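You operate a simulated robot arm through the tools that you are given. There is no shell and no other tool. Be economical: measure what you need, move in short steps, check, and stop when the job is done.

You run a simulated robot arm. Do the job below in one go: nothing can be reset, and whatever is moved stays where it is left.

JOB
Grease the middle of the track, close the tin and run the black slider to hole 4.
Fine: grease first, from the tin by the brush; brush back in its cup, plunger down in the hole, board stays where it lies. A coat counts when it lies all over at full strength: go over it till it gets no stronger.
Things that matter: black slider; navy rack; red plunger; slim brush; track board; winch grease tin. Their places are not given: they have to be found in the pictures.

The check looks at the end state, three seconds after you hand in, the way a careful person would. Anything else that was tipped, shoved, dropped, spilled or broken makes it a failure.

ROBOT AND FRAMES
A 6-joint arm with a two-finger parallel gripper, fixed in place. Base frame: the origin is at the foot of the arm, x ahead of it, y to its left, z up; the work surface is at about z = 0.7. Units: m, degrees, N and s.
With the tool pointing down near the work surface it reaches from about 0.24 to 0.66 m from the base axis. Its first joint turns from -66.0 to 66.0 degrees. Payload 2.9 kg.
The tool frame sits at the grasp point between the pads (the TCP): z along the fingers, y along the line on which they close. The tips reach 0.03 m beyond it. Largest opening 0.11 m; finger width 0.02, thickness 0.01; the body of the gripper, 0.048 by 0.112 m, starts 0.055 m behind the TCP.
Orientation is told as [roll, pitch, yaw] about the base's x, y, z axes, in that order, counted from this pose: with the fingers straight down and closing along the base's y, the tool's x points along the base's -x, its y along +y and its z along -z.

CONTROLS
- The arm moves only by the tool step_arm. Its argument "deltas" is a list that holds one entry, the list of rows, each a list of 7 numbers: the shift along the tool's x, y, z in cm, then the turn, a rotation vector about the tool's x, y, z in degrees, then the gripper command, from -1 (fully open) to 1 (shut), values between in proportion. In form: [[[x, y, z, wx, wy, wz, claw], ...]]. A call has 1 to 8 rows; each row shifts and turns the commanded pose from where the row before left it, along the tool's axes as they then stand. Rows are played at 5 a second. More than 0.05 m and 8.6 degrees between two rows, or a gripper value outside its range, and nothing of the call is played. Where a pose cannot be reached the arm comes as near as it can. A force on the tool above 40 N (or 10 N above the force at the start of the call, whichever is more), or a blocked arm, ends the call early, and 0.2 s more pass. Each finger travels about 0.108 m/s and halts on what it meets, pressing with about 25 N; the grip force reading is that of the motor and also rises with nothing between the fingers. The clock runs only during rows and for 0.2 s after the last one: add rows that do not move to give the fingers time. The reply holds the time, the measured pose of the TCP, the force on the tool along the base axes, the opening and the grip force, in the units named above and with some noise, with the torque about the TCP (base axes, N m) and any sound that the robot's microphone picked up.
- Cameras (640 x 400 px; columns grow to the right, rows downward): "scene" is fixed at [0.0863, 0.4492, 1.3647]; the picture's right is [-0.66, -0.76, 0.00], its down [-0.52, 0.45, -0.73] and it looks along [0.55, -0.48, -0.68] (base axes); focal length 311 px, centre (320, 200). "wrist" rides on the gripper at [0.072, 0.017, -0.103] in the tool frame; the picture's right is [-0.23, 0.97, 0.00], its down [-0.76, -0.18, -0.62] and it looks along [-0.61, -0.14, 0.78] (tool axes); focal length 222 px, centre (320, 200).
- snapshot(camera): a new picture of that camera. No time passes.
- locate(camera, pixels): there is no depth. For up to 12 entries [column, row, z] of the newest picture of that camera ("zoom" is the newest enlarged one), the place [x, y] in the base frame at which the ray of that pixel passes the height z, good to about 0.002 m, but the place of the scene camera against the robot may be out by one fixed shift of up to 0.012 m in any direction. No time passes.
- enlarge(camera, box): a new picture of the part [left, top, right, bottom] of that camera's present view, enlarged. No time passes.
- close_job(): hands the job in; it is judged then, once.

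Work in short steps. Measure before you move; look again where a grasp or a placing could have gone wrong, and mend it. You have 80 turns and 38 pictures in all, those below and enlarged ones among them. Open the gripper and draw the arm clear of the work before you hand the job in, unless the task says otherwise; then end with one line.

The tools are called after "Call:" by a JSON object that holds its "api" and its "payload". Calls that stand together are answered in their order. step_arm: Moves the arm, as the interface text tells. Its arguments: {"type":"object","properties":{"deltas":{"type":"array"}},"required":["deltas"]} The other tools are called the same way: snapshot (camera) takes a picture; locate (camera, pixels) gives the place at which the rays of pixels pass given heights; enlarge (camera, box) takes an enlarged picture of a part of a camera's view; close_job () hands the job in.

At the start:

```text
clock: 0.0
ee_pos: [0.3593, 0.0153, 1.0051]
orientation: [0.0, 0.0, 0.0]
contact_force: [-0.3, 0.0, 0.4]
moment: [-0.01, 0.02, 0.01]
finger_gap: 0.11
finger_force: 0.0
```

scene: 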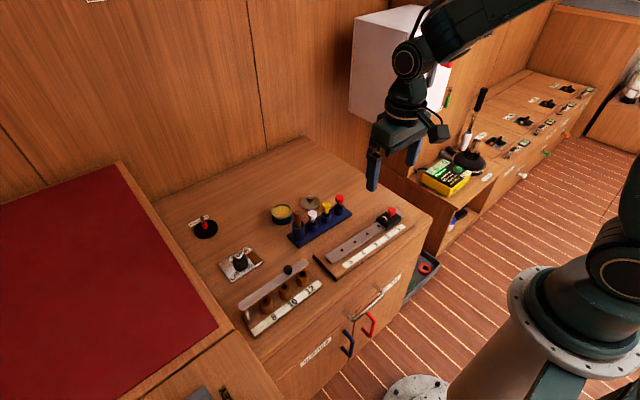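
wrist: 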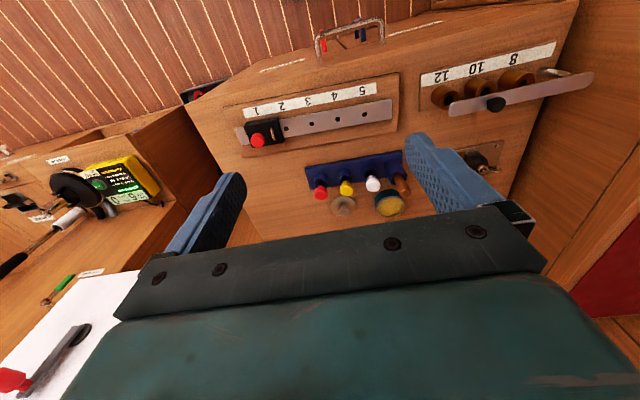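

The scene picture shows the track board near (365,240), a rack with handles near (320,222), and a tin near (283,213). I'll enlarge this area from both cameras.

Call:
{"api": "enlarge", "payload": {"camera": "scene", "box": [260, 180, 420, 280]}}

Call:
{"api": "enlarge", "payload": {"camera": "wrist", "box": [220, 70, 460, 220]}}

```text
4.00 times, centred on (340, 230) of scene
```

zoom: 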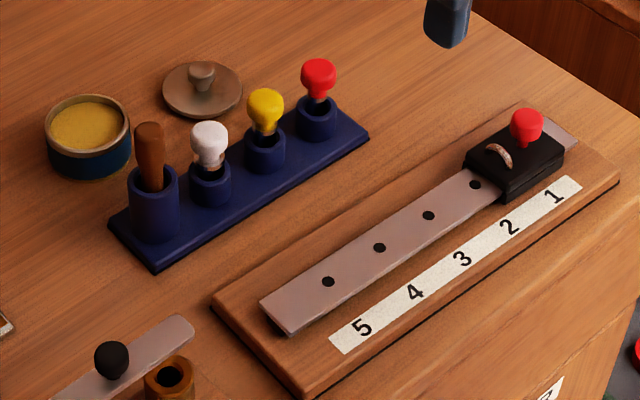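

```text
2.67 times, centred on (340, 145) of wrist
```

zoom: 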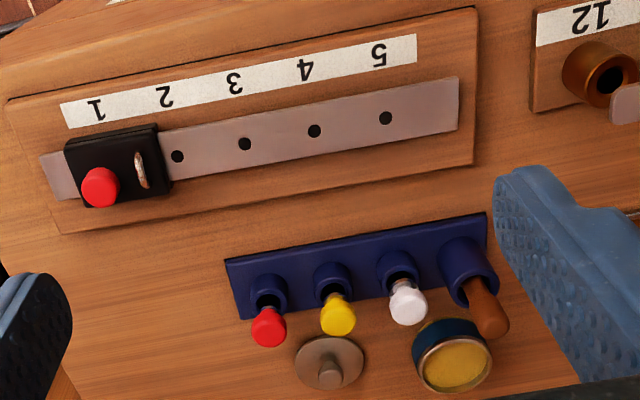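

The slider with its red knob sits at hole 1. The rack holds the brown brush handle and three coloured knobs, and the lid lies beside the open tin. I'll locate these points from the wrist zoom at assumed heights.

Call:
{"api": "locate", "payload": {"camera": "zoom", "pixels": [[178, 156, 0.72], [245, 144, 0.72], [314, 131, 0.72], [386, 118, 0.72], [100, 187, 0.76], [330, 380, 0.71], [452, 362, 0.73], [490, 318, 0.78], [268, 330, 0.75], [228, 262, 0.7], [497, 268, 0.7], [5, 100, 0.7]]}}

Call:
{"api": "locate", "payload": {"camera": "wrist", "pixels": [[235, 130, 0.72], [392, 98, 0.72], [392, 120, 0.72], [398, 72, 0.71], [244, 157, 0.7], [388, 205, 0.7], [345, 207, 0.7]]}}

```text
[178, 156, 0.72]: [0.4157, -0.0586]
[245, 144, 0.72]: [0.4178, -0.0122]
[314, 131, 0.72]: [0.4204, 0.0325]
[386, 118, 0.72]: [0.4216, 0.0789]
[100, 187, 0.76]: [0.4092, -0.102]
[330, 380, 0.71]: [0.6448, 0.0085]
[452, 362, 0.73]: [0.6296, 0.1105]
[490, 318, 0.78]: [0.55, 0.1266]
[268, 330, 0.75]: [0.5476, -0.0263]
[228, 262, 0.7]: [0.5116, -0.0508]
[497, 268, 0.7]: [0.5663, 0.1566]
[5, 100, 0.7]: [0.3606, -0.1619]
```

```text
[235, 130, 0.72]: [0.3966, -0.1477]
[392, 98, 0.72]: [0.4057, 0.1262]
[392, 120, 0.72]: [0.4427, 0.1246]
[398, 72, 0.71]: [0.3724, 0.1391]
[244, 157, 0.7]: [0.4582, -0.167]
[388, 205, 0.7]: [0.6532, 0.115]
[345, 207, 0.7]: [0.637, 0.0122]
```

Next I'll lower the arm to about z = 0.88 for a closer look.

Call:
{"api": "step_arm", "payload": {"deltas": [[[1, 1, 4, 0, 0, 0, -1], [1, 1, 4, 0, 0, 0, -1], [1, 1, 4, 0, 0, 0, -1], [0, 0, 0, 0, 0, 0, -1]]]}}

Call:
{"api": "snapshot", "payload": {"camera": "wrist"}}

```text
clock: 1.0
ee_pos: [0.3285, 0.045, 0.8838]
orientation: [0.0, -0.1, -0.1]
contact_force: [0.6, -0.5, -0.2]
moment: [-0.01, -0.01, 0.02]
finger_gap: 0.11
finger_force: 0.1
```

```text
33 pictures are left
```

wrist: 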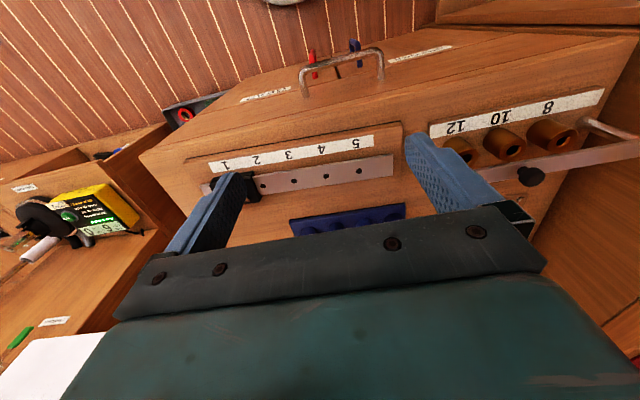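

The rack is hidden under the gripper, so I'll move forward and a bit higher to see the rack, tin and lid.

Call:
{"api": "step_arm", "payload": {"deltas": [[[-4, 0, -2, 0, 0, 0, -1], [-4, 0, -2, 0, 0, 0, -1], [-3, 0, -1, 0, 0, 0, -1], [0, 0, 0, 0, 0, 0, -1]]]}}

Call:
{"api": "enlarge", "payload": {"camera": "wrist", "box": [160, 40, 480, 240]}}

```text
clock: 2.0
ee_pos: [0.4383, 0.0465, 0.9344]
orientation: [0.1, 0.0, 0.0]
contact_force: [0.4, 0.7, -0.5]
moment: [-0.04, 0.01, 0.01]
finger_gap: 0.1101
finger_force: 0.1
```

```text
2.00 times, centred on (320, 140) of wrist
```

zoom: 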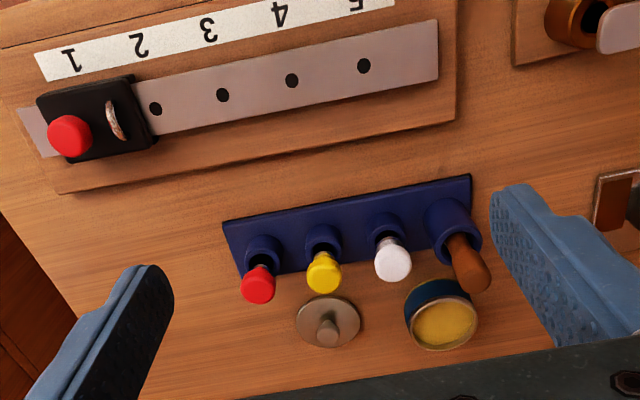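

I'll measure the same points from this new place; comparing with the first set gives the heights.

Call:
{"api": "locate", "payload": {"camera": "zoom", "pixels": [[155, 109, 0.72], [223, 95, 0.72], [292, 81, 0.72], [363, 66, 0.72], [70, 137, 0.76], [328, 333, 0.71], [446, 323, 0.73], [475, 275, 0.78], [257, 286, 0.75], [222, 222, 0.7], [470, 176, 0.7], [58, 194, 0.7]]}}

Call:
{"api": "locate", "payload": {"camera": "zoom", "pixels": [[37, 156, 0.72], [436, 21, 0.72], [438, 78, 0.72], [38, 97, 0.74], [133, 76, 0.74], [155, 140, 0.74], [56, 163, 0.74], [325, 270, 0.75], [393, 258, 0.75], [453, 205, 0.74], [472, 195, 0.71], [242, 275, 0.71]]}}

```text
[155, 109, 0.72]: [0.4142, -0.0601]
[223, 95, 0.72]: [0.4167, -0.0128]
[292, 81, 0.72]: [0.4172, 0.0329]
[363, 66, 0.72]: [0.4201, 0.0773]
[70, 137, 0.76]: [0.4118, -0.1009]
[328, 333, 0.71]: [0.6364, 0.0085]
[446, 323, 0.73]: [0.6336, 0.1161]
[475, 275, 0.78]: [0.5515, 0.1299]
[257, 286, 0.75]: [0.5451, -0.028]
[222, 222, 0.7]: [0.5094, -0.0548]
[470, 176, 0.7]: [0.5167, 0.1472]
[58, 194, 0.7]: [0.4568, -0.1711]
```

```text
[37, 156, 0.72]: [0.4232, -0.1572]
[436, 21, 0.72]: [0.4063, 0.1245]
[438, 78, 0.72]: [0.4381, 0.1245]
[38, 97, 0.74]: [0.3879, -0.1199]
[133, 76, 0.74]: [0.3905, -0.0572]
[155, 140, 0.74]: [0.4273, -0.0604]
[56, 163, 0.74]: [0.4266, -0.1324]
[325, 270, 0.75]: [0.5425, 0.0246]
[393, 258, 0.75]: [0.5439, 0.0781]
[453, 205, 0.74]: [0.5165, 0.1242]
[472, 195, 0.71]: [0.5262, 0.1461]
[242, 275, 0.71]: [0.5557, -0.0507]
```

Track holes 2–5 lie at about x = 0.414–0.420, y = -0.060, -0.0125, 0.033 and 0.078. I'll cross-check heights with the scene camera, measuring holes, knobs, brush tip, tin and lid.

Call:
{"api": "locate", "payload": {"camera": "scene", "pixels": [[378.7, 226, 0.72], [342, 250.3, 0.72], [391.7, 209.5, 0.76], [391.7, 209.5, 0.78], [297, 212, 0.79], [297, 212, 0.81], [310.5, 203, 0.705], [310.5, 198, 0.72], [281.7, 211, 0.73], [281.7, 211, 0.74], [339.5, 197.5, 0.75], [339.5, 197.5, 0.77]]}}

Call:
{"api": "enlarge", "payload": {"camera": "scene", "box": [350, 195, 430, 245]}}

Call:
{"api": "enlarge", "payload": {"camera": "scene", "box": [265, 185, 361, 245]}}

```text
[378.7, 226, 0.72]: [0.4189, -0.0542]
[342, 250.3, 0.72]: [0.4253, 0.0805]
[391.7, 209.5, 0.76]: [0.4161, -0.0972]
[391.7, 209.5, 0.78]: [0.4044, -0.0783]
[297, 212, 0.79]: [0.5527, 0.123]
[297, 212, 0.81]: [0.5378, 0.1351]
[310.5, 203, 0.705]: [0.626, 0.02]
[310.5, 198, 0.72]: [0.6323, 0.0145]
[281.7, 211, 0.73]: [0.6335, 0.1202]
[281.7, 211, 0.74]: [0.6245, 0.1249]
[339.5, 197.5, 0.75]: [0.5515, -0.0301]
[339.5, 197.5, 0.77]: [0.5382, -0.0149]
```

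```text
8.00 times, centred on (390, 220) of scene
```

zoom: 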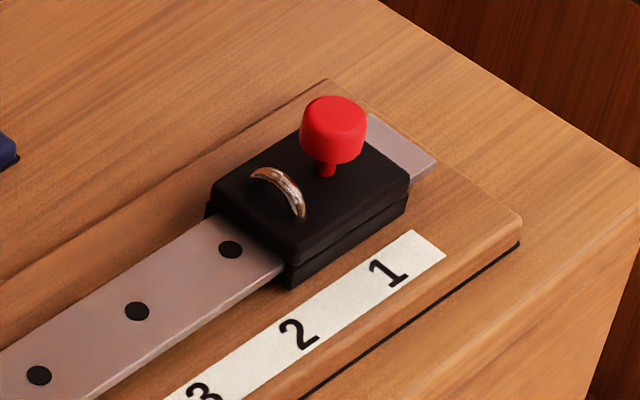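

```text
6.67 times, centred on (313, 215) of scene
```

zoom: 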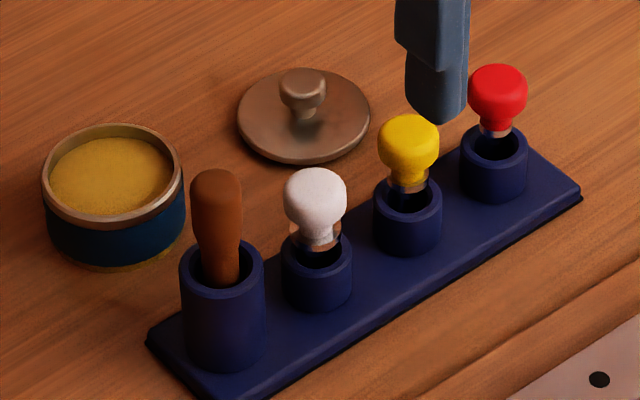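

The readings give the brush tip at about (0.54, 0.125, 0.80), the tin at (0.633, 0.116) with its rim at about 0.727, and the lid at (0.634, 0.009). I'll bring the gripper above the brush with a narrow gap and check.

Call:
{"api": "step_arm", "payload": {"deltas": [[[-3, 2.5, 1, 0, 0, 0, 0.27], [-3, 2.5, 1, 0, 0, 0, 0.27], [-3, 2, 1, 0, 0, 0, 0.27], [-1.1, 0.8, 1.4, 0, 0, 0, 0.27], [0, 0, 0, 0, 0, 0, 0.27]]]}}

Call:
{"api": "snapshot", "payload": {"camera": "wrist"}}

Call:
{"api": "enlarge", "payload": {"camera": "scene", "box": [240, 140, 400, 240]}}

```text
clock: 3.2
ee_pos: [0.541, 0.1241, 0.8921]
orientation: [0.0, 0.0, 0.0]
contact_force: [0.2, -0.2, 0.3]
moment: [0.02, 0.01, 0.01]
finger_gap: 0.0399
finger_force: 0.0
```

```text
29 pictures are left
```

wrist: 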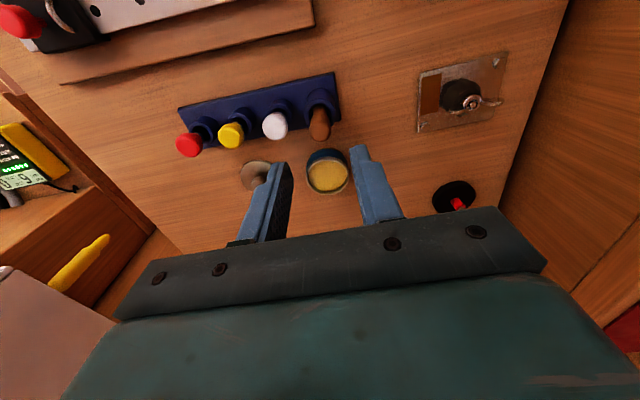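

```text
4.00 times, centred on (320, 190) of scene
```

zoom: 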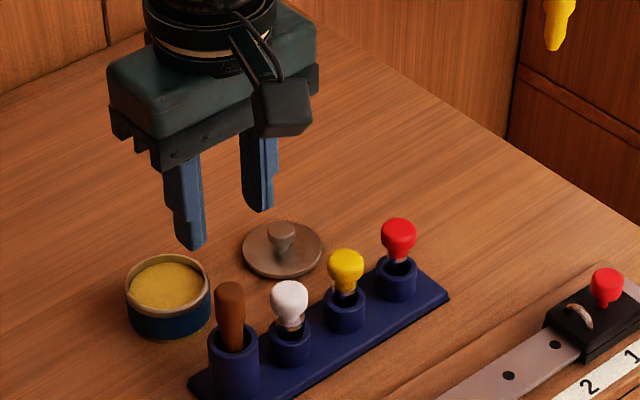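

From here I can re-measure the brush tip at (321,130), white knob (275,126), tin rim (328,176), and lid (255,172).

Call:
{"api": "locate", "payload": {"camera": "wrist", "pixels": [[320, 131, 0.79], [320, 131, 0.8], [320, 131, 0.81], [275, 126, 0.76], [328, 175, 0.725], [328, 175, 0.73], [256, 175, 0.705], [320, 111, 0.745], [231, 135, 0.76], [189, 144, 0.76]]}}

```text
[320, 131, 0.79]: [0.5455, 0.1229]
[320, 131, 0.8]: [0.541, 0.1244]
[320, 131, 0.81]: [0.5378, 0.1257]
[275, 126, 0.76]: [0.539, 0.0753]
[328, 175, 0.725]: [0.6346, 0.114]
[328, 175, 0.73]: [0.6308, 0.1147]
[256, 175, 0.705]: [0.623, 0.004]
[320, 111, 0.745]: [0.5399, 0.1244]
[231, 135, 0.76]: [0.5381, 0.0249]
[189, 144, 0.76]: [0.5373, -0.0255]
```

The brush is at (0.541, 0.124) with its tip at about 0.80, right under the TCP. I'll descend 10.2 cm and close.

Call:
{"api": "step_arm", "payload": {"deltas": [[[0, 0, 4, 0, 0, 0, 0.27], [0, 0, 4, 0, 0, 0, 0.27], [0, 0, 2.2, 0, 0, 0, 0.27], [0, 0, 0, 0, 0, 0, 0.27], [0, 0, 0, 0, 0, 0, 1], [0, 0, 0, 0, 0, 0, 1], [0, 0, 0, 0, 0, 0, 1]]]}}

```text
clock: 4.8
ee_pos: [0.54, 0.1235, 0.7896]
orientation: [0.0, 0.0, -0.1]
contact_force: [-0.4, 0.4, -0.1]
moment: [0.01, 0.02, -0.01]
finger_gap: 0.0185
finger_force: 24.9
```

The gripper holds an 18.5 mm handle. I'll lift straight up 12 cm and look at the brush.

Call:
{"api": "step_arm", "payload": {"deltas": [[[0, 0, -2, 0, 0, 0, 1], [0, 0, -4, 0, 0, 0, 1], [0, 0, -4, 0, 0, 0, 1], [0, 0, -2, 0, 0, 0, 1], [0, 0, 0, 0, 0, 0, 1]]]}}

Call:
{"api": "enlarge", "payload": {"camera": "scene", "box": [240, 140, 400, 240]}}

```text
clock: 6.0
ee_pos: [0.5396, 0.123, 0.9095]
orientation: [0.1, 0.0, 0.0]
contact_force: [-0.5, -0.7, 0.5]
moment: [0.02, -0.01, 0.0]
finger_gap: 0.0186
finger_force: 24.9
```

```text
4.00 times, centred on (320, 190) of scene
```

zoom: 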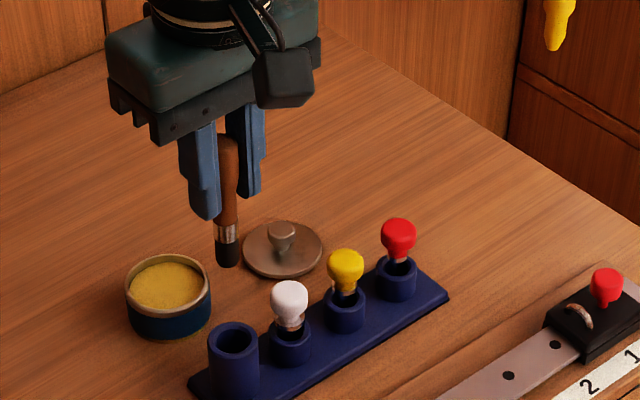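

It is a brush with a dark tip at zoom (228,263). I'll find the tip height by matching xy to the TCP.

Call:
{"api": "locate", "payload": {"camera": "zoom", "pixels": [[228, 264, 0.8], [228, 264, 0.81], [228, 264, 0.82], [228, 264, 0.83], [228, 264, 0.84], [228, 240, 0.83], [228, 240, 0.85], [228, 140, 0.92]]}}

```text
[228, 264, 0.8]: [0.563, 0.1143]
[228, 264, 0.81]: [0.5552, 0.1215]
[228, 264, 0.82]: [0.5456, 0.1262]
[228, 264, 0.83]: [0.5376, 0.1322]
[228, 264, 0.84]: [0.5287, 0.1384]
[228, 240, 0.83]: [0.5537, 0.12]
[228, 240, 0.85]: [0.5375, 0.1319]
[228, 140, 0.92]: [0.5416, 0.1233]
```

The brush tip is about 8.7 cm below the TCP. I'll move over the tin centre (0.633, 0.115) and lower in steps.

Call:
{"api": "step_arm", "payload": {"deltas": [[[-4, -0.3, 0, 0, 0, 0, 1], [-4, -0.3, 0, 0, 0, 0, 1], [-1.3, -0.2, 0, 0, 0, 0, 1], [0, 0, 4, 0, 0, 0, 1], [0, 0, 4, 0, 0, 0, 1], [0, 0, 1, 0, 0, 0, 1], [0, 0, 0, 0, 0, 0, 1]]]}}

Call:
{"api": "enlarge", "payload": {"camera": "scene", "box": [240, 140, 400, 240]}}

```text
clock: 7.6
ee_pos: [0.6321, 0.1139, 0.8199]
orientation: [0.0, 0.0, 0.0]
contact_force: [0.0, 0.0, -0.6]
moment: [0.0, 0.0, 0.02]
finger_gap: 0.0185
finger_force: 25.2
```

```text
4.00 times, centred on (320, 190) of scene
```

zoom: 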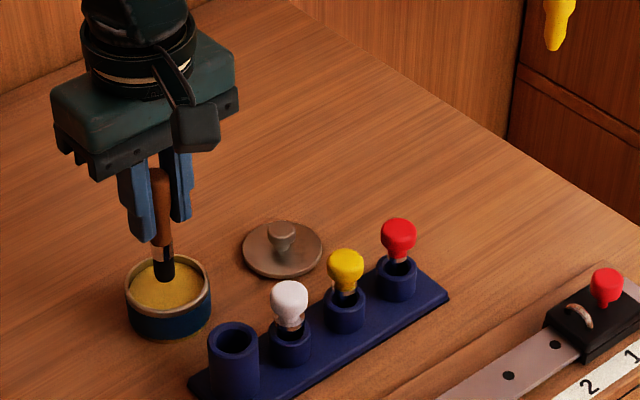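

The tip is just above the grease near the tin centre. I'll lower in small steps while watching the force.

Call:
{"api": "step_arm", "payload": {"deltas": [[[0, 0, 0.5, 0, 0, 0, 1], [0, 0, 0.5, 0, 0, 0, 1], [0, 0, 0.5, 0, 0, 0, 1], [0, 0, 0, 0, 0, 0, 1]]]}}

Call:
{"api": "enlarge", "payload": {"camera": "scene", "box": [250, 180, 330, 230]}}

```text
clock: 8.6
ee_pos: [0.6325, 0.1149, 0.806]
orientation: [0.0, -0.1, 0.1]
contact_force: [-1.6, -0.3, 4.6]
moment: [-0.07, 0.15, 0.01]
finger_gap: 0.0186
finger_force: 25.3
```

```text
8.00 times, centred on (290, 205) of scene
```

zoom: 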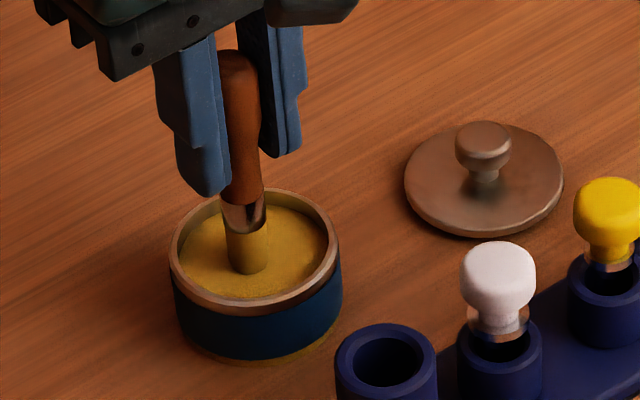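

The bristles are coated with grease (4.6 N contact). I'll lift out and carry the brush high to over the middle of the track at hole 3, then look closely at the track.

Call:
{"api": "step_arm", "payload": {"deltas": [[[0, 0, -2, 0, 0, 0, 1], [0, 0, -4, 0, 0, 0, 1], [0, 0, -4, 0, 0, 0, 1], [4, -2.4, 0, 0, 0, 0, 1], [4, -2.4, 0, 0, 0, 0, 1], [4, -2.4, 0, 0, 0, 0, 1], [4, -2.4, 0, 0, 0, 0, 1], [4, -2.4, 0, 0, 0, 0, 1]]]}}

Call:
{"api": "enlarge", "payload": {"camera": "scene", "box": [310, 190, 430, 265]}}

```text
clock: 10.4
ee_pos: [0.4319, -0.0058, 0.904]
orientation: [0.0, 0.0, 0.1]
contact_force: [-1.2, -0.1, -0.3]
moment: [-0.02, -0.04, 0.0]
finger_gap: 0.0187
finger_force: 25.0
```

```text
5.33 times, centred on (370, 228) of scene
```

zoom: 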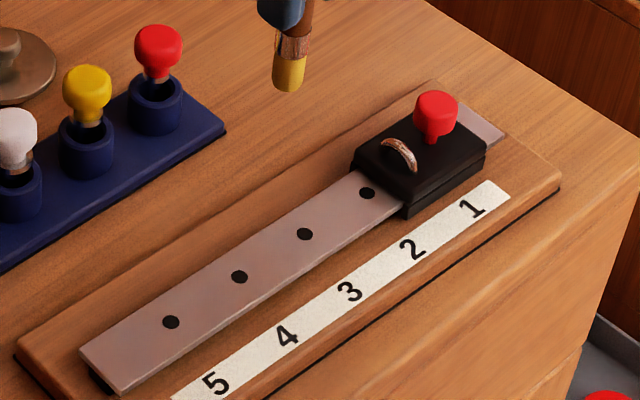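

The bare middle of the track runs between the slider and hole 4. I'll go over its slider-side end and lower gently.

Call:
{"api": "step_arm", "payload": {"deltas": [[[1.7, -3.7, 0, 0, 0, 0, 1], [0, 0, 4, 0, 0, 0, 1], [0, 0, 4, 0, 0, 0, 1], [0, 0, 0.8, 0, 0, 0, 1], [0, 0, 0.3, 0, 0, 0, 1], [0, 0, 0.3, 0, 0, 0, 1], [0, 0, 0, 0, 0, 0, 1]]]}}

```text
clock: 12.0
ee_pos: [0.4168, -0.0405, 0.8098]
orientation: [0.0, 0.0, 0.0]
contact_force: [-0.4, 0.2, 0.2]
moment: [-0.01, -0.02, 0.03]
finger_gap: 0.0183
finger_force: 24.4
```

No contact yet, so I'll keep lowering in 2 mm steps.

Call:
{"api": "step_arm", "payload": {"deltas": [[[0, -0.3, 0.2, 0, 0, 0, 1], [0, 0, 0.2, 0, 0, 0, 1], [0, 0, 0, 0, 0, 0, 1]]]}}

Call:
{"api": "enlarge", "payload": {"camera": "scene", "box": [330, 190, 410, 240]}}

```text
clock: 12.8
ee_pos: [0.416, -0.0438, 0.8074]
orientation: [0.0, -0.2, 0.0]
contact_force: [-4.8, 3.3, 31.7]
moment: [0.33, 0.29, 0.04]
finger_gap: 0.0188
finger_force: 24.5
```

```text
8.00 times, centred on (370, 215) of scene
```

zoom: 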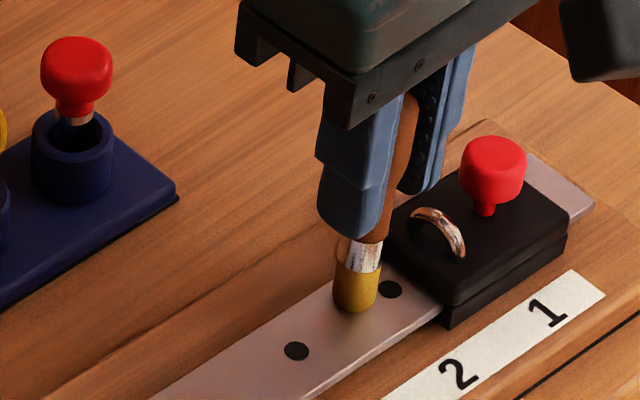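

The track top meets the tip at TCP z ≈ 0.8085, and 31.7 N is too hard. I'll ease up 1.7 mm and stroke the centre line toward hole 4.

Call:
{"api": "step_arm", "payload": {"deltas": [[[0.1, 0, -0.17, 0, 0, 0, 1], [-0.07, 1.5, 0, 0, 0, 0, 1], [-0.07, 1.5, 0, 0, 0, 0, 1], [-0.07, 1.5, 0, 0, 0, 0, 1], [-0.07, 1.5, 0, 0, 0, 0, 1], [-0.07, 1.5, 0, 0, 0, 0, 1], [-0.07, 1.3, 0, 0, 0, 0, 1], [0, 0, 0, 0, 0, 0, 1]]]}}

Call:
{"api": "enlarge", "payload": {"camera": "scene", "box": [310, 190, 430, 265]}}

```text
clock: 14.6
ee_pos: [0.4186, 0.0459, 0.808]
orientation: [0.0, 0.0, 0.0]
contact_force: [0.3, 0.8, 0.3]
moment: [0.0, -0.01, -0.01]
finger_gap: 0.0185
finger_force: 24.6
```

```text
5.33 times, centred on (370, 228) of scene
```

zoom: 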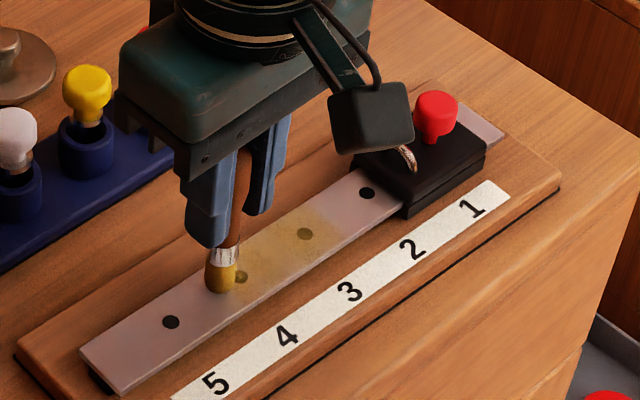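

A grease zone is showing around hole 3, still thin. I'll press 1 mm lower and go back over the far half.

Call:
{"api": "step_arm", "payload": {"deltas": [[[-0.8, 0, 0.1, 0, 0, 0, 1], [0.07, -1.5, 0, 0, 0, 0, 1], [0.07, -1.5, 0, 0, 0, 0, 1], [0.07, -1.5, 0, 0, 0, 0, 1], [0.07, -1.5, 0, 0, 0, 0, 1], [0.07, -1.5, 0, 0, 0, 0, 1], [0.07, -1.3, 0, 0, 0, 0, 1]]]}}

Call:
{"api": "step_arm", "payload": {"deltas": [[[1.6, 0, 0, 0, 0, 0, 1], [-0.07, 1.5, 0, 0, 0, 0, 1], [-0.07, 1.5, 0, 0, 0, 0, 1], [-0.07, 1.5, 0, 0, 0, 0, 1], [-0.07, 1.5, 0, 0, 0, 0, 1], [-0.07, 1.5, 0, 0, 0, 0, 1], [-0.07, 1.3, 0, 0, 0, 0, 1]]]}}

Call:
{"api": "enlarge", "payload": {"camera": "scene", "box": [310, 190, 430, 265]}}

```text
clock: 16.2
ee_pos: [0.4228, -0.042, 0.8061]
orientation: [0.1, 0.0, 0.1]
contact_force: [-0.8, 10.9, 16.0]
moment: [0.88, -0.03, 0.03]
finger_gap: 0.0196
finger_force: 25.3
```

```text
clock: 17.8
ee_pos: [0.4112, 0.044, 0.8065]
orientation: [0.0, 0.0, 0.0]
contact_force: [-0.4, -2.0, 2.6]
moment: [-0.18, -0.01, 0.0]
finger_gap: 0.0187
finger_force: 24.9
```

```text
5.33 times, centred on (370, 228) of scene
```

zoom: 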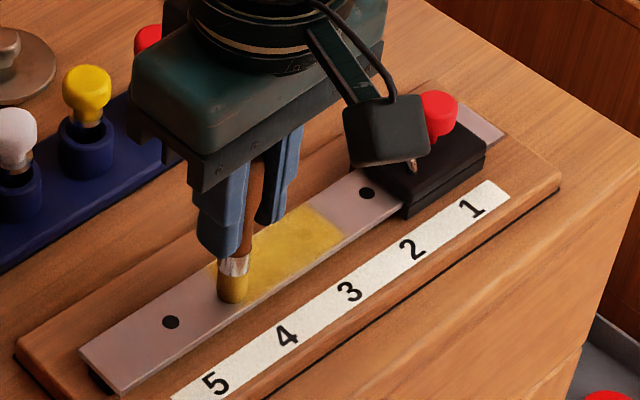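

The coat is thickening and the board hasn't moved. I'll make further passes: near edge back, centre forward, and far edge.

Call:
{"api": "step_arm", "payload": {"deltas": [[[0.2, 0.5, -0.03, 0, 0, 0, 1], [0.07, -1.5, 0, 0, 0, 0, 1], [0.07, -1.5, 0, 0, 0, 0, 1], [0.07, -1.5, 0, 0, 0, 0, 1], [0.07, -1.5, 0, 0, 0, 0, 1], [0.07, -1.5, 0, 0, 0, 0, 1], [0.07, -1.5, 0, 0, 0, 0, 1]]]}}

Call:
{"api": "step_arm", "payload": {"deltas": [[[-1, 0, 0, 0, 0, 0, 1], [-0.07, 1.5, 0, 0, 0, 0, 1], [-0.07, 1.5, 0, 0, 0, 0, 1], [-0.07, 1.5, 0, 0, 0, 0, 1], [-0.07, 1.5, 0, 0, 0, 0, 1], [-0.07, 1.5, 0, 0, 0, 0, 1], [-0.07, 1.5, 0, 0, 0, 0, 1]]]}}

Call:
{"api": "step_arm", "payload": {"deltas": [[[-1, 0, 0, 0, 0, 0, 1], [0.07, -1.5, 0, 0, 0, 0, 1], [0.07, -1.5, 0, 0, 0, 0, 1], [0.07, -1.5, 0, 0, 0, 0, 1], [0.07, -1.5, 0, 0, 0, 0, 1], [0.07, -1.5, 0, 0, 0, 0, 1], [0.07, -1.5, 0, 0, 0, 0, 1]]]}}

Call:
{"api": "step_arm", "payload": {"deltas": [[[0, 0, -3, 0, 0, 0, 1], [0, 0, -4, 0, 0, 0, 1], [-4, 2, -2, 0, 0, 0, 1], [-4, 2.5, 0, 0, 0, 0, 1], [-4, 2.5, 0, 0, 0, 0, 1], [-4, 2.5, 0, 0, 0, 0, 1], [0, 0, 0, 0, 0, 0, 1]]]}}

Call:
{"api": "enlarge", "payload": {"camera": "scene", "box": [310, 190, 430, 265]}}

```text
clock: 19.4
ee_pos: [0.4066, -0.0405, 0.8066]
orientation: [0.0, 0.1, 0.0]
contact_force: [-0.4, 0.8, -0.4]
moment: [0.01, -0.02, -0.02]
finger_gap: 0.0187
finger_force: 25.3
```

```text
clock: 21.0
ee_pos: [0.4197, 0.0483, 0.8072]
orientation: [0.0, 0.0, 0.0]
contact_force: [0.4, -0.2, -0.5]
moment: [0.0, 0.0, 0.02]
finger_gap: 0.0185
finger_force: 25.1
```

```text
clock: 22.6
ee_pos: [0.4258, -0.0396, 0.8069]
orientation: [-0.1, 0.0, 0.0]
contact_force: [0.0, -0.9, -0.3]
moment: [0.0, 0.02, 0.0]
finger_gap: 0.0187
finger_force: 24.8
```

```text
clock: 24.2
ee_pos: [0.5871, 0.0538, 0.8962]
orientation: [0.0, -0.1, -0.1]
contact_force: [-0.4, -1.1, -0.4]
moment: [0.01, 0.0, -0.01]
finger_gap: 0.0183
finger_force: 24.9
```

```text
5.33 times, centred on (370, 228) of scene
```

zoom: 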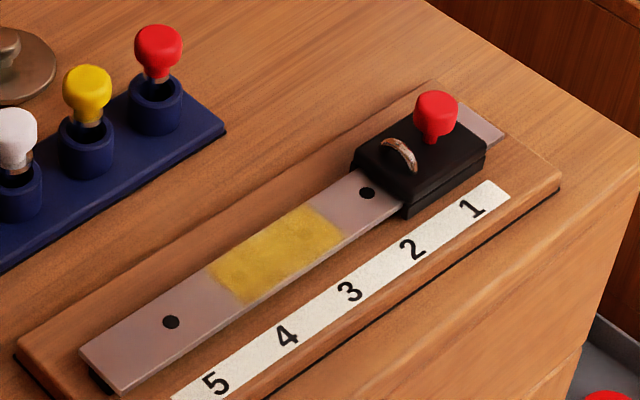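

The coat is continuous but still a little uneven at the ends. I'll locate the zone corners, then re-dip and go over it again.

Call:
{"api": "locate", "payload": {"camera": "zoom", "pixels": [[208, 268, 0.72], [245, 303, 0.72], [312, 207, 0.72], [343, 240, 0.72], [367, 193, 0.72], [171, 321, 0.72]]}}

Call:
{"api": "enlarge", "payload": {"camera": "scene", "box": [340, 220, 388, 250]}}

```text
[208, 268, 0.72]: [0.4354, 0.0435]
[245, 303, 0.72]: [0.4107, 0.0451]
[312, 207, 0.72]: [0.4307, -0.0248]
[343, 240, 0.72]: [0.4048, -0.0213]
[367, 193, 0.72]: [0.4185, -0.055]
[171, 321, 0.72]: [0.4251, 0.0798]
```

```text
13.33 times, centred on (364, 235) of scene
```

zoom: 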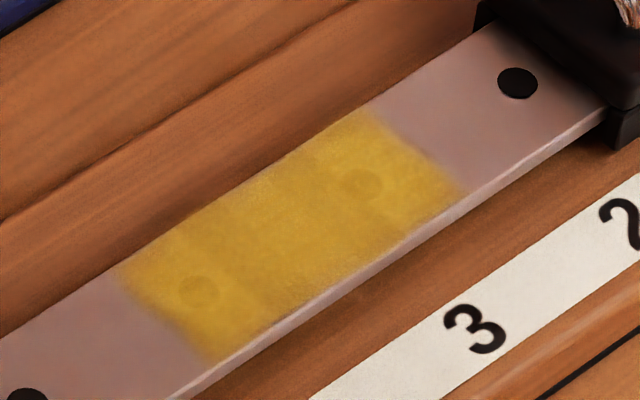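

The zone runs from y ≈ -0.028 to 0.041, with thinner ends. I'll dip the brush again.

Call:
{"api": "step_arm", "payload": {"deltas": [[[-2.3, 3, 0, 0, 0, 0, 1], [-2.2, 3.1, 0, 0, 0, 0, 1], [0, 0, 4, 0, 0, 0, 1], [0, 0, 4, 0, 0, 0, 1], [0, 0, 0.8, 0, 0, 0, 1], [0, 0, 0.3, 0, 0, 0, 1], [0, 0, 0, 0, 0, 0, 1]]]}}

Call:
{"api": "enlarge", "payload": {"camera": "scene", "box": [250, 180, 330, 230]}}

```text
clock: 25.8
ee_pos: [0.6294, 0.1135, 0.807]
orientation: [0.0, -0.1, 0.1]
contact_force: [-0.5, -0.9, -1.6]
moment: [0.02, 0.03, 0.0]
finger_gap: 0.0186
finger_force: 25.3
```

```text
8.00 times, centred on (290, 205) of scene
```

zoom: 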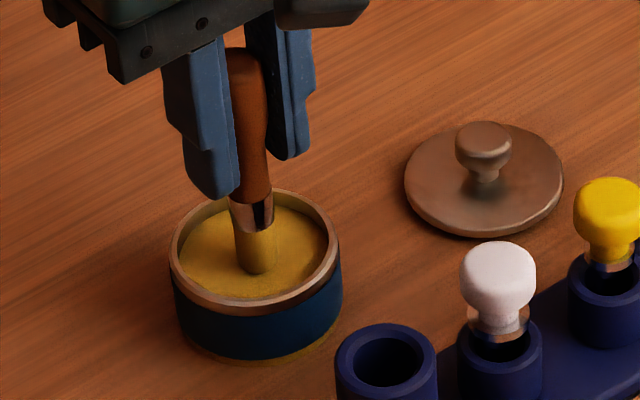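

I'll dip 3 mm deeper, lift, and carry it back to over the slider-side end of the zone.

Call:
{"api": "step_arm", "payload": {"deltas": [[[0, 0, 0.3, 0, 0, 0, 1], [0, 0, 0, 0, 0, 0, 1], [0, 0, -4, 0, 0, 0, 1], [0, 0, -4.5, 0, 0, 0, 1], [4, -2.9, 0, 0, 0, 0, 1], [4, -2.9, 0, 0, 0, 0, 1], [4, -2.9, 0, 0, 0, 0, 1]]]}}

Call:
{"api": "step_arm", "payload": {"deltas": [[[4, -2.9, 0, 0, 0, 0, 1], [4, -2.9, 0, 0, 0, 0, 1], [1.5, -0.9, 0, 0, 0, 0, 1], [0, 0, 4, 0, 0, 0, 1], [0, 0, 3.8, 0, 0, 0, 1], [0, 0, 0.4, 0, 0, 0, 1], [0, 0, 0, 0, 0, 0, 1]]]}}

```text
clock: 27.4
ee_pos: [0.5112, 0.0284, 0.8891]
orientation: [0.0, 0.1, 0.0]
contact_force: [0.1, 0.1, -0.2]
moment: [0.0, 0.01, 0.02]
finger_gap: 0.0184
finger_force: 24.5
```

```text
clock: 29.0
ee_pos: [0.415, -0.0372, 0.8068]
orientation: [0.1, -0.1, 0.1]
contact_force: [-2.0, 1.1, 7.3]
moment: [0.06, 0.09, -0.02]
finger_gap: 0.0189
finger_force: 24.5
```

The brush is in contact at 7 N. I'll run centre, far and near strokes.

Call:
{"api": "step_arm", "payload": {"deltas": [[[-0.07, 1.5, 0, 0, 0, 0, 1], [-0.07, 1.5, 0, 0, 0, 0, 1], [-0.07, 1.5, 0, 0, 0, 0, 1], [-0.07, 1.5, 0, 0, 0, 0, 1], [-0.07, 1.5, 0, 0, 0, 0, 1], [-0.06, 1.3, 0, 0, 0, 0, 1], [-1, 0, 0, 0, 0, 0, 1]]]}}

Call:
{"api": "step_arm", "payload": {"deltas": [[[0.07, -1.5, 0.03, 0, 0, 0, 1], [0.07, -1.5, 0, 0, 0, 0, 1], [0.07, -1.5, 0, 0, 0, 0, 1], [0.07, -1.5, 0, 0, 0, 0, 1], [0.07, -1.5, 0, 0, 0, 0, 1], [0.06, -1.3, 0, 0, 0, 0, 1], [0.5, 0, 0, 0, 0, 0, 1]]]}}

Call:
{"api": "step_arm", "payload": {"deltas": [[[-0.07, 1.5, 0, 0, 0, 0, 1], [-0.07, 1.5, 0, 0, 0, 0, 1], [-0.07, 1.5, 0, 0, 0, 0, 1], [-0.07, 1.5, 0, 0, 0, 0, 1], [-0.07, 1.5, 0, 0, 0, 0, 1], [-0.06, 1.3, 0, 0, 0, 0, 1], [1, 0, 0, 0, 0, 0, 1]]]}}

Call:
{"api": "step_arm", "payload": {"deltas": [[[0.07, -1.5, 0, 0, 0, 0, 1], [0.07, -1.5, 0, 0, 0, 0, 1], [0.07, -1.5, 0, 0, 0, 0, 1], [0.07, -1.5, 0, 0, 0, 0, 1], [0.07, -1.5, 0, 0, 0, 0, 1], [0.06, -1.3, 0, 0, 0, 0, 1], [0.5, 0, 0, 0, 0, 0, 1]]]}}

Call:
{"api": "step_arm", "payload": {"deltas": [[[-0.07, 1.5, 0, 0, 0, 0, 1], [-0.07, 1.5, 0, 0, 0, 0, 1], [-0.07, 1.5, 0, 0, 0, 0, 1], [-0.07, 1.5, 0, 0, 0, 0, 1], [-0.07, 1.5, 0, 0, 0, 0, 1], [-0.06, 1.3, 0, 0, 0, 0, 1], [0, 0, 0, 0, 0, 0, 1]]]}}

Call:
{"api": "enlarge", "payload": {"camera": "scene", "box": [325, 205, 405, 255]}}

```text
clock: 30.6
ee_pos: [0.4281, 0.0479, 0.8042]
orientation: [0.1, 0.1, 0.0]
contact_force: [-7.1, -7.6, 22.1]
moment: [-0.52, 0.56, -0.01]
finger_gap: 0.0196
finger_force: 25.3
```

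```text
clock: 32.2
ee_pos: [0.4201, -0.0399, 0.8054]
orientation: [0.0, 0.0, 0.0]
contact_force: [0.4, 0.2, -0.8]
moment: [0.01, -0.01, 0.04]
finger_gap: 0.0184
finger_force: 24.7
```

```text
clock: 33.8
ee_pos: [0.4128, 0.0495, 0.8068]
orientation: [0.0, 0.1, 0.0]
contact_force: [0.5, -0.5, -0.6]
moment: [-0.01, -0.02, 0.0]
finger_gap: 0.0186
finger_force: 25.0
```

```text
clock: 35.4
ee_pos: [0.4049, -0.0382, 0.8043]
orientation: [0.1, 0.0, 0.1]
contact_force: [0.7, 0.4, -0.1]
moment: [0.0, 0.0, -0.01]
finger_gap: 0.0186
finger_force: 25.1
```

```text
clock: 37.0
ee_pos: [0.4089, 0.0497, 0.8049]
orientation: [0.0, -0.1, 0.0]
contact_force: [0.2, -0.2, -0.4]
moment: [-0.01, 0.01, 0.01]
finger_gap: 0.0185
finger_force: 25.1
```

```text
8.00 times, centred on (365, 230) of scene
```

zoom: 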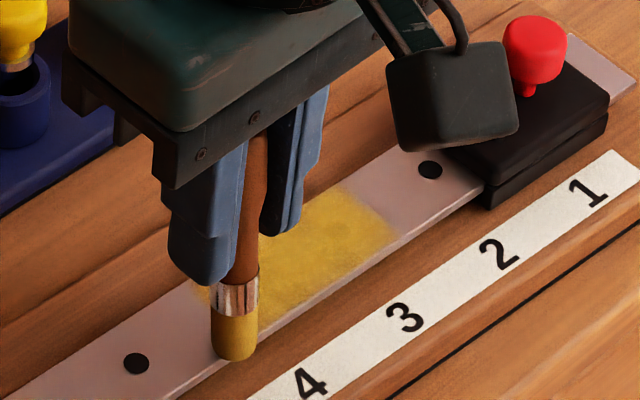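

Force has faded, so the brush has slid up slightly in the grip. I'll lower 2 mm to regain contact.

Call:
{"api": "step_arm", "payload": {"deltas": [[[0, 0, 0.1, 0, 0, 0, 1], [-0.1, 0, 0.1, 0, 0, 0, 1], [0, 0, 0, 0, 0, 0, 1]]]}}

```text
clock: 37.8
ee_pos: [0.4084, 0.0501, 0.8031]
orientation: [0.0, 0.1, 0.1]
contact_force: [-5.6, 2.3, 14.7]
moment: [0.17, 0.42, 0.02]
finger_gap: 0.0185
finger_force: 25.2
```

Contact is back at 14.7 N. I'll ease up slightly and run the near, mid-near and centre strokes.

Call:
{"api": "step_arm", "payload": {"deltas": [[[0.07, -1.5, -0.04, 0, 0, 0, 1], [0.07, -1.5, 0, 0, 0, 0, 1], [0.07, -1.5, 0, 0, 0, 0, 1], [0.07, -1.5, 0, 0, 0, 0, 1], [0.07, -1.5, 0, 0, 0, 0, 1], [0.06, -1.3, 0, 0, 0, 0, 1], [-0.6, 0, 0, 0, 0, 0, 1]]]}}

Call:
{"api": "step_arm", "payload": {"deltas": [[[-0.07, 1.5, 0.02, 0, 0, 0, 1], [-0.07, 1.5, 0, 0, 0, 0, 1], [-0.07, 1.5, 0, 0, 0, 0, 1], [-0.07, 1.5, 0, 0, 0, 0, 1], [-0.07, 1.5, 0, 0, 0, 0, 1], [-0.06, 1.3, 0, 0, 0, 0, 1], [-0.6, 0, 0, 0, 0, 0, 1]]]}}

Call:
{"api": "step_arm", "payload": {"deltas": [[[0.07, -1.5, 0.02, 0, 0, 0, 1], [0.07, -1.5, 0, 0, 0, 0, 1], [0.07, -1.5, 0, 0, 0, 0, 1], [0.07, -1.5, 0, 0, 0, 0, 1], [0.07, -1.5, 0, 0, 0, 0, 1], [0.06, -1.3, 0, 0, 0, 0, 1], [-0.7, 0, 0, 0, 0, 0, 1]]]}}

Call:
{"api": "step_arm", "payload": {"deltas": [[[-0.07, 1.5, 0.02, 0, 0, 0, 1], [-0.07, 1.5, 0, 0, 0, 0, 1], [-0.07, 1.5, 0, 0, 0, 0, 1], [-0.07, 1.5, 0, 0, 0, 0, 1], [-0.07, 1.5, 0, 0, 0, 0, 1], [-0.06, 1.3, 0, 0, 0, 0, 1], [0, 0, 0, 0, 0, 0, 1]]]}}

Call:
{"api": "step_arm", "payload": {"deltas": [[[0, 0, -4, 0, 0, 0, 1], [0, 0, -4, 0, 0, 0, 1], [-4, 2, -1, 0, 0, 0, 1], [-4, 2, 0, 0, 0, 0, 1], [-4, 0, 0, 0, 0, 0, 1], [0, 0, 0, 0, 0, 0, 1]]]}}

Call:
{"api": "enlarge", "payload": {"camera": "scene", "box": [340, 220, 388, 250]}}

```text
clock: 39.4
ee_pos: [0.4102, -0.0396, 0.8043]
orientation: [-0.1, 0.1, -0.1]
contact_force: [-3.3, 0.4, 4.4]
moment: [0.0, 0.18, 0.0]
finger_gap: 0.0185
finger_force: 24.8
```

```text
clock: 41.0
ee_pos: [0.4206, 0.0498, 0.8046]
orientation: [0.0, -0.1, -0.1]
contact_force: [-0.4, -0.8, -0.2]
moment: [0.0, 0.01, -0.03]
finger_gap: 0.0186
finger_force: 24.5
```

```text
clock: 42.6
ee_pos: [0.425, -0.0393, 0.8047]
orientation: [0.0, 0.0, 0.0]
contact_force: [0.2, -0.2, -0.6]
moment: [0.01, 0.03, 0.03]
finger_gap: 0.0183
finger_force: 25.2
```

```text
clock: 44.2
ee_pos: [0.4303, 0.0489, 0.8032]
orientation: [0.0, 0.0, 0.0]
contact_force: [-1.0, -7.6, 15.2]
moment: [-0.55, 0.12, -0.01]
finger_gap: 0.0185
finger_force: 25.1
```

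```text
clock: 45.6
ee_pos: [0.5477, 0.0887, 0.8931]
orientation: [0.0, -0.1, 0.0]
contact_force: [-0.5, 0.1, 0.5]
moment: [-0.03, -0.02, 0.01]
finger_gap: 0.0186
finger_force: 24.6
```

```text
13.33 times, centred on (364, 235) of scene
```

zoom: 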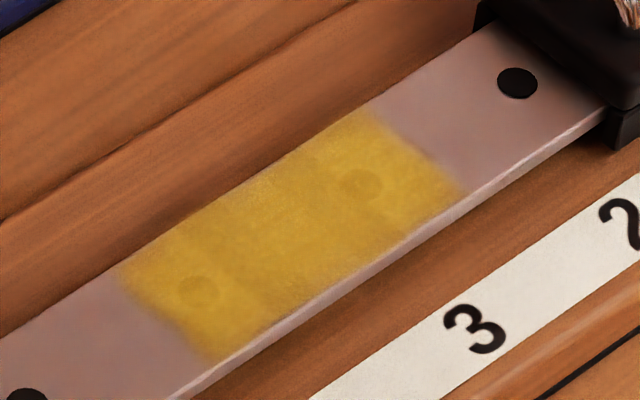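

The coat now looks brighter and more even than before. To check that it is saturated, I'll dip again and do one more full set, then compare.

Call:
{"api": "step_arm", "payload": {"deltas": [[[-4.2, 1.3, 0, 0, 0, 0, 1], [-4.2, 1.3, 0, 0, 0, 0, 1], [0, 0, 4, 0, 0, 0, 1], [0, 0, 4, 0, 0, 0, 1], [0, 0, 1.0, 0, 0, 0, 1], [0, 0, 0.3, 0, 0, 0, 1], [0, 0, 0, 0, 0, 0, 1]]]}}

Call:
{"api": "step_arm", "payload": {"deltas": [[[0, 0, -4.3, 0, 0, 0, 1], [0, 0, -4.5, 0, 0, 0, 1], [4, -2.9, 0, 0, 0, 0, 1], [4, -2.9, 0, 0, 0, 0, 1], [4, -2.9, 0, 0, 0, 0, 1], [4, -2.9, 0, 0, 0, 0, 1], [4, -2.9, 0, 0, 0, 0, 1], [0, 0, 0, 0, 0, 0, 1]]]}}

```text
clock: 47.2
ee_pos: [0.6331, 0.1154, 0.8009]
orientation: [0.0, 0.0, 0.0]
contact_force: [-1.9, -0.3, 6.1]
moment: [-0.03, 0.12, 0.01]
finger_gap: 0.0183
finger_force: 24.9
```

```text
clock: 49.0
ee_pos: [0.434, -0.0309, 0.8867]
orientation: [0.0, 0.1, 0.0]
contact_force: [0.7, -0.2, -0.6]
moment: [-0.01, 0.03, 0.04]
finger_gap: 0.0184
finger_force: 24.5
```

Next I'll lower at the far side and sweep five lines.

Call:
{"api": "step_arm", "payload": {"deltas": [[[0.85, -0.8, 0, 0, 0, 0, 1], [0, 0, 4, 0, 0, 0, 1], [0, 0, 3.8, 0, 0, 0, 1], [0, 0, 0.3, 0, 0, 0, 1], [0, 0, 0.2, 0, 0, 0, 1], [0, 0, 0, 0, 0, 0, 1]]]}}

```text
clock: 50.4
ee_pos: [0.425, -0.0381, 0.805]
orientation: [0.0, 0.0, 0.1]
contact_force: [0.1, -0.3, 0.3]
moment: [-0.05, 0.02, 0.0]
finger_gap: 0.0184
finger_force: 25.5
```

The force reads zero at z = 0.805, so I'll go a bit lower (2 mm).

Call:
{"api": "step_arm", "payload": {"deltas": [[[0, 0, 0.1, 0, 0, 0, 1], [0, 0, 0.1, 0, 0, 0, 1], [0, 0, 0, 0, 0, 0, 1]]]}}

```text
clock: 51.2
ee_pos: [0.4247, -0.0378, 0.804]
orientation: [0.0, -0.2, 0.0]
contact_force: [-1.4, 1.6, 7.4]
moment: [0.14, 0.06, -0.01]
finger_gap: 0.0185
finger_force: 24.9
```

Contact is 7 N. I'll sweep the lines with a slight downward bias.

Call:
{"api": "step_arm", "payload": {"deltas": [[[-0.07, 1.5, 0.02, 0, 0, 0, 1], [-0.07, 1.5, 0, 0, 0, 0, 1], [-0.07, 1.5, 0, 0, 0, 0, 1], [-0.07, 1.5, 0, 0, 0, 0, 1], [-0.07, 1.5, 0, 0, 0, 0, 1], [-0.06, 1.3, 0, 0, 0, 0, 1], [0.5, 0, 0, 0, 0, 0, 1]]]}}

Call:
{"api": "step_arm", "payload": {"deltas": [[[0.07, -1.5, 0.03, 0, 0, 0, 1], [0.07, -1.5, 0, 0, 0, 0, 1], [0.07, -1.5, 0, 0, 0, 0, 1], [0.07, -1.5, 0, 0, 0, 0, 1], [0.07, -1.5, 0, 0, 0, 0, 1], [0.06, -1.3, 0, 0, 0, 0, 1], [0.5, 0, 0, 0, 0, 0, 1]]]}}

Call:
{"api": "step_arm", "payload": {"deltas": [[[-0.07, 1.5, 0.03, 0, 0, 0, 1], [-0.07, 1.5, 0, 0, 0, 0, 1], [-0.07, 1.5, 0, 0, 0, 0, 1], [-0.07, 1.5, 0, 0, 0, 0, 1], [-0.07, 1.5, 0, 0, 0, 0, 1], [-0.06, 1.3, 0, 0, 0, 0, 1], [0.5, 0, 0, 0, 0, 0, 1]]]}}

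Call:
{"api": "step_arm", "payload": {"deltas": [[[0.07, -1.5, 0.03, 0, 0, 0, 1], [0.07, -1.5, 0, 0, 0, 0, 1], [0.07, -1.5, 0, 0, 0, 0, 1], [0.07, -1.5, 0, 0, 0, 0, 1], [0.07, -1.5, 0, 0, 0, 0, 1], [0.06, -1.3, 0, 0, 0, 0, 1], [0.4, 0, 0, 0, 0, 0, 1]]]}}

Call:
{"api": "step_arm", "payload": {"deltas": [[[-0.07, 1.5, 0.03, 0, 0, 0, 1], [-0.07, 1.5, 0, 0, 0, 0, 1], [-0.07, 1.5, 0, 0, 0, 0, 1], [-0.07, 1.5, 0, 0, 0, 0, 1], [-0.07, 1.5, 0, 0, 0, 0, 1], [-0.06, 1.3, 0, 0, 0, 0, 1]]]}}

Call:
{"api": "step_arm", "payload": {"deltas": [[[0, 0, -4, 0, 0, 0, 1], [0, 0, -4, 0, 0, 0, 1], [0, 0, -4, 0, 0, 0, 1], [-4, 2.2, 0, 0, 0, 0, 1], [-4, 2.2, 0, 0, 0, 0, 1], [-4, 2.2, 0, 0, 0, 0, 1], [0, 0, 0, 0, 0, 0, 1]]]}}

Call:
{"api": "enlarge", "payload": {"camera": "scene", "box": [340, 220, 388, 250]}}

Call:
{"api": "enlarge", "payload": {"camera": "scene", "box": [250, 160, 346, 220]}}

```text
clock: 52.8
ee_pos: [0.4233, 0.0513, 0.8035]
orientation: [0.1, 0.2, 0.1]
contact_force: [0.3, -0.3, -1.3]
moment: [-0.03, 0.04, -0.02]
finger_gap: 0.0188
finger_force: 25.3
```

```text
clock: 54.4
ee_pos: [0.4132, -0.0387, 0.803]
orientation: [0.0, -0.1, 0.0]
contact_force: [0.0, -0.2, -0.7]
moment: [0.02, 0.02, -0.03]
finger_gap: 0.0186
finger_force: 25.2
```

```text
clock: 56.0
ee_pos: [0.4129, 0.05, 0.8022]
orientation: [0.2, 0.1, 0.0]
contact_force: [0.0, 0.0, 0.3]
moment: [-0.01, 0.0, 0.02]
finger_gap: 0.0186
finger_force: 25.1
```

```text
clock: 57.6
ee_pos: [0.4058, -0.0389, 0.8034]
orientation: [0.0, 0.0, 0.0]
contact_force: [-0.7, 1.1, 0.3]
moment: [0.01, 0.01, 0.02]
finger_gap: 0.0185
finger_force: 25.0
```

```text
clock: 59.0
ee_pos: [0.4094, 0.0499, 0.8027]
orientation: [0.0, 0.0, 0.0]
contact_force: [0.3, -6.4, 11.1]
moment: [-0.54, 0.03, -0.01]
finger_gap: 0.0185
finger_force: 24.5
```

```text
clock: 60.6
ee_pos: [0.5284, 0.1179, 0.9213]
orientation: [0.0, 0.0, 0.1]
contact_force: [0.0, -0.3, -0.1]
moment: [0.01, -0.01, -0.02]
finger_gap: 0.0185
finger_force: 25.0
```

```text
13.33 times, centred on (364, 235) of scene
```

zoom: 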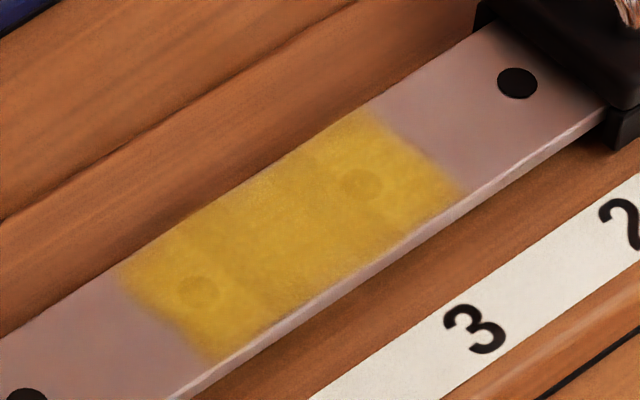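

```text
6.67 times, centred on (298, 190) of scene
```

zoom: 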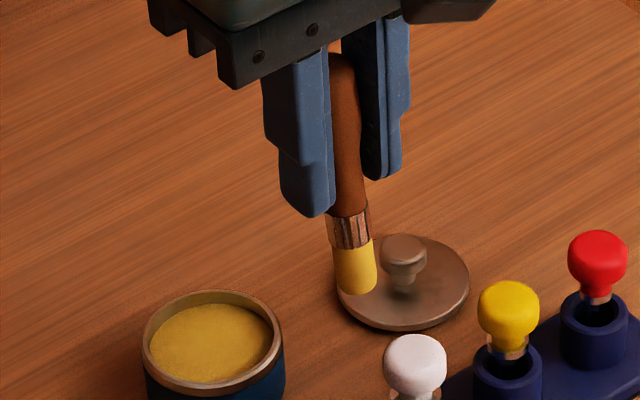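

The coat looks unchanged from the last picture, so it is saturated. The brush now leans slightly in the grip, so I'll measure that lean before putting it in the cup.

Call:
{"api": "locate", "payload": {"camera": "zoom", "pixels": [[357, 288, 0.82], [357, 288, 0.83], [357, 288, 0.84], [357, 288, 0.85], [349, 212, 0.86], [349, 212, 0.87], [349, 212, 0.88], [341, 60, 0.92], [341, 60, 0.93], [341, 60, 0.94]]}}

Call:
{"api": "snapshot", "payload": {"camera": "wrist"}}

```text
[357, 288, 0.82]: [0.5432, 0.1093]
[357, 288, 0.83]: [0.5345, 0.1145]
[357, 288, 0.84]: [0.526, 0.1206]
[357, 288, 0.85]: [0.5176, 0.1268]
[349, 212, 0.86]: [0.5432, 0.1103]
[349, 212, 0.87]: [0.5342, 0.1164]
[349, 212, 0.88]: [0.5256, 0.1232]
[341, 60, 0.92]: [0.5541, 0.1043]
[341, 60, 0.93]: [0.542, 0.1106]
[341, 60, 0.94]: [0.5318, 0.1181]
```

```text
13 pictures are left
```

wrist: 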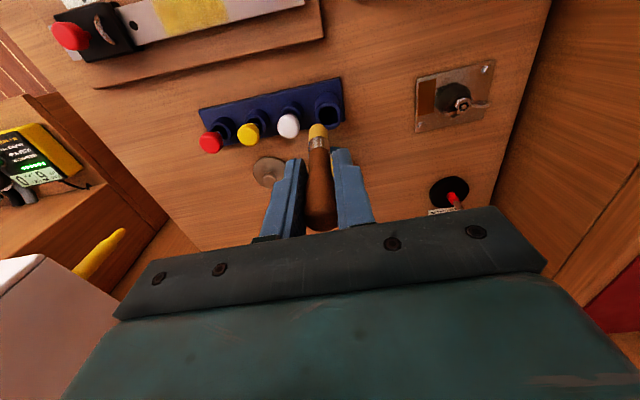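

I'll locate the brush tip (318,125), ferrule (319,142) and cup rim (327,108) in the wrist picture.

Call:
{"api": "locate", "payload": {"camera": "wrist", "pixels": [[318, 127, 0.835], [318, 127, 0.84], [319, 143, 0.868], [319, 143, 0.874], [318, 228, 0.935], [327, 107, 0.745], [327, 107, 0.74], [327, 107, 0.75], [288, 125, 0.76]]}}

Call:
{"api": "enlarge", "payload": {"camera": "wrist", "box": [270, 70, 366, 130]}}

```text
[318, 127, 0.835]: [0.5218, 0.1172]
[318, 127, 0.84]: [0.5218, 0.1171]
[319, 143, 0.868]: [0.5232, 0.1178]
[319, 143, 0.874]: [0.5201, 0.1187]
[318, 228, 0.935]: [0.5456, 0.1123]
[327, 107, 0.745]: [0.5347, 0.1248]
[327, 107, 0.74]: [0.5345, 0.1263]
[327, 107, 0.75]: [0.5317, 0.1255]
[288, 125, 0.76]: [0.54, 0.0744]
```

```text
6.67 times, centred on (318, 100) of wrist
```

zoom: 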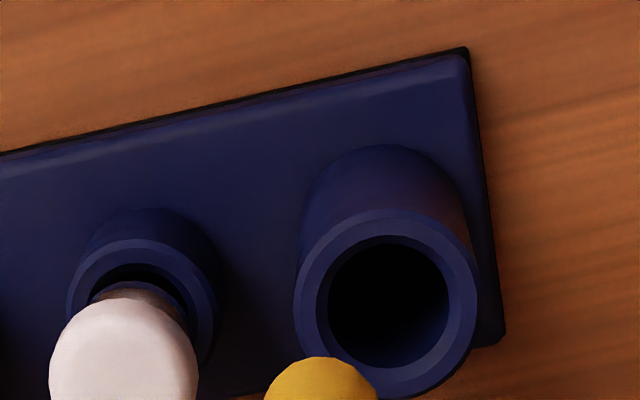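

The cup rim centre is at zoom (387,302); I'll get its position.

Call:
{"api": "locate", "payload": {"camera": "zoom", "pixels": [[387, 302, 0.74], [387, 302, 0.745], [387, 302, 0.75], [387, 302, 0.755], [320, 365, 0.835], [383, 183, 0.71], [130, 355, 0.765]]}}

```text
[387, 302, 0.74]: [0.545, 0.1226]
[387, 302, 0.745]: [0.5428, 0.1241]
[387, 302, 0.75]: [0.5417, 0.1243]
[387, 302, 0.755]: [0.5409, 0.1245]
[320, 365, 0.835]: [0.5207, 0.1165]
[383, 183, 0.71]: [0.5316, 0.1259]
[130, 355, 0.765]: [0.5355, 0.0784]
```

The tip is offset about -7 mm in x from the TCP, a lean of about 4.7°. I'll turn the tool -4.7° about y to make the brush upright, then move over the cup at (0.541, 0.1245).

Call:
{"api": "step_arm", "payload": {"deltas": [[[0, 0, 0, 0, -4.7, 0, 1], [0, 0, 0, 0, 0, 0, 1], [0, 0, 0, 0, 0, 0, 1]]]}}

```text
clock: 61.4
ee_pos: [0.5285, 0.1173, 0.9227]
orientation: [-0.1, -4.7, 0.0]
contact_force: [0.6, -1.1, 0.2]
moment: [0.02, -0.05, -0.02]
finger_gap: 0.0186
finger_force: 24.9
```

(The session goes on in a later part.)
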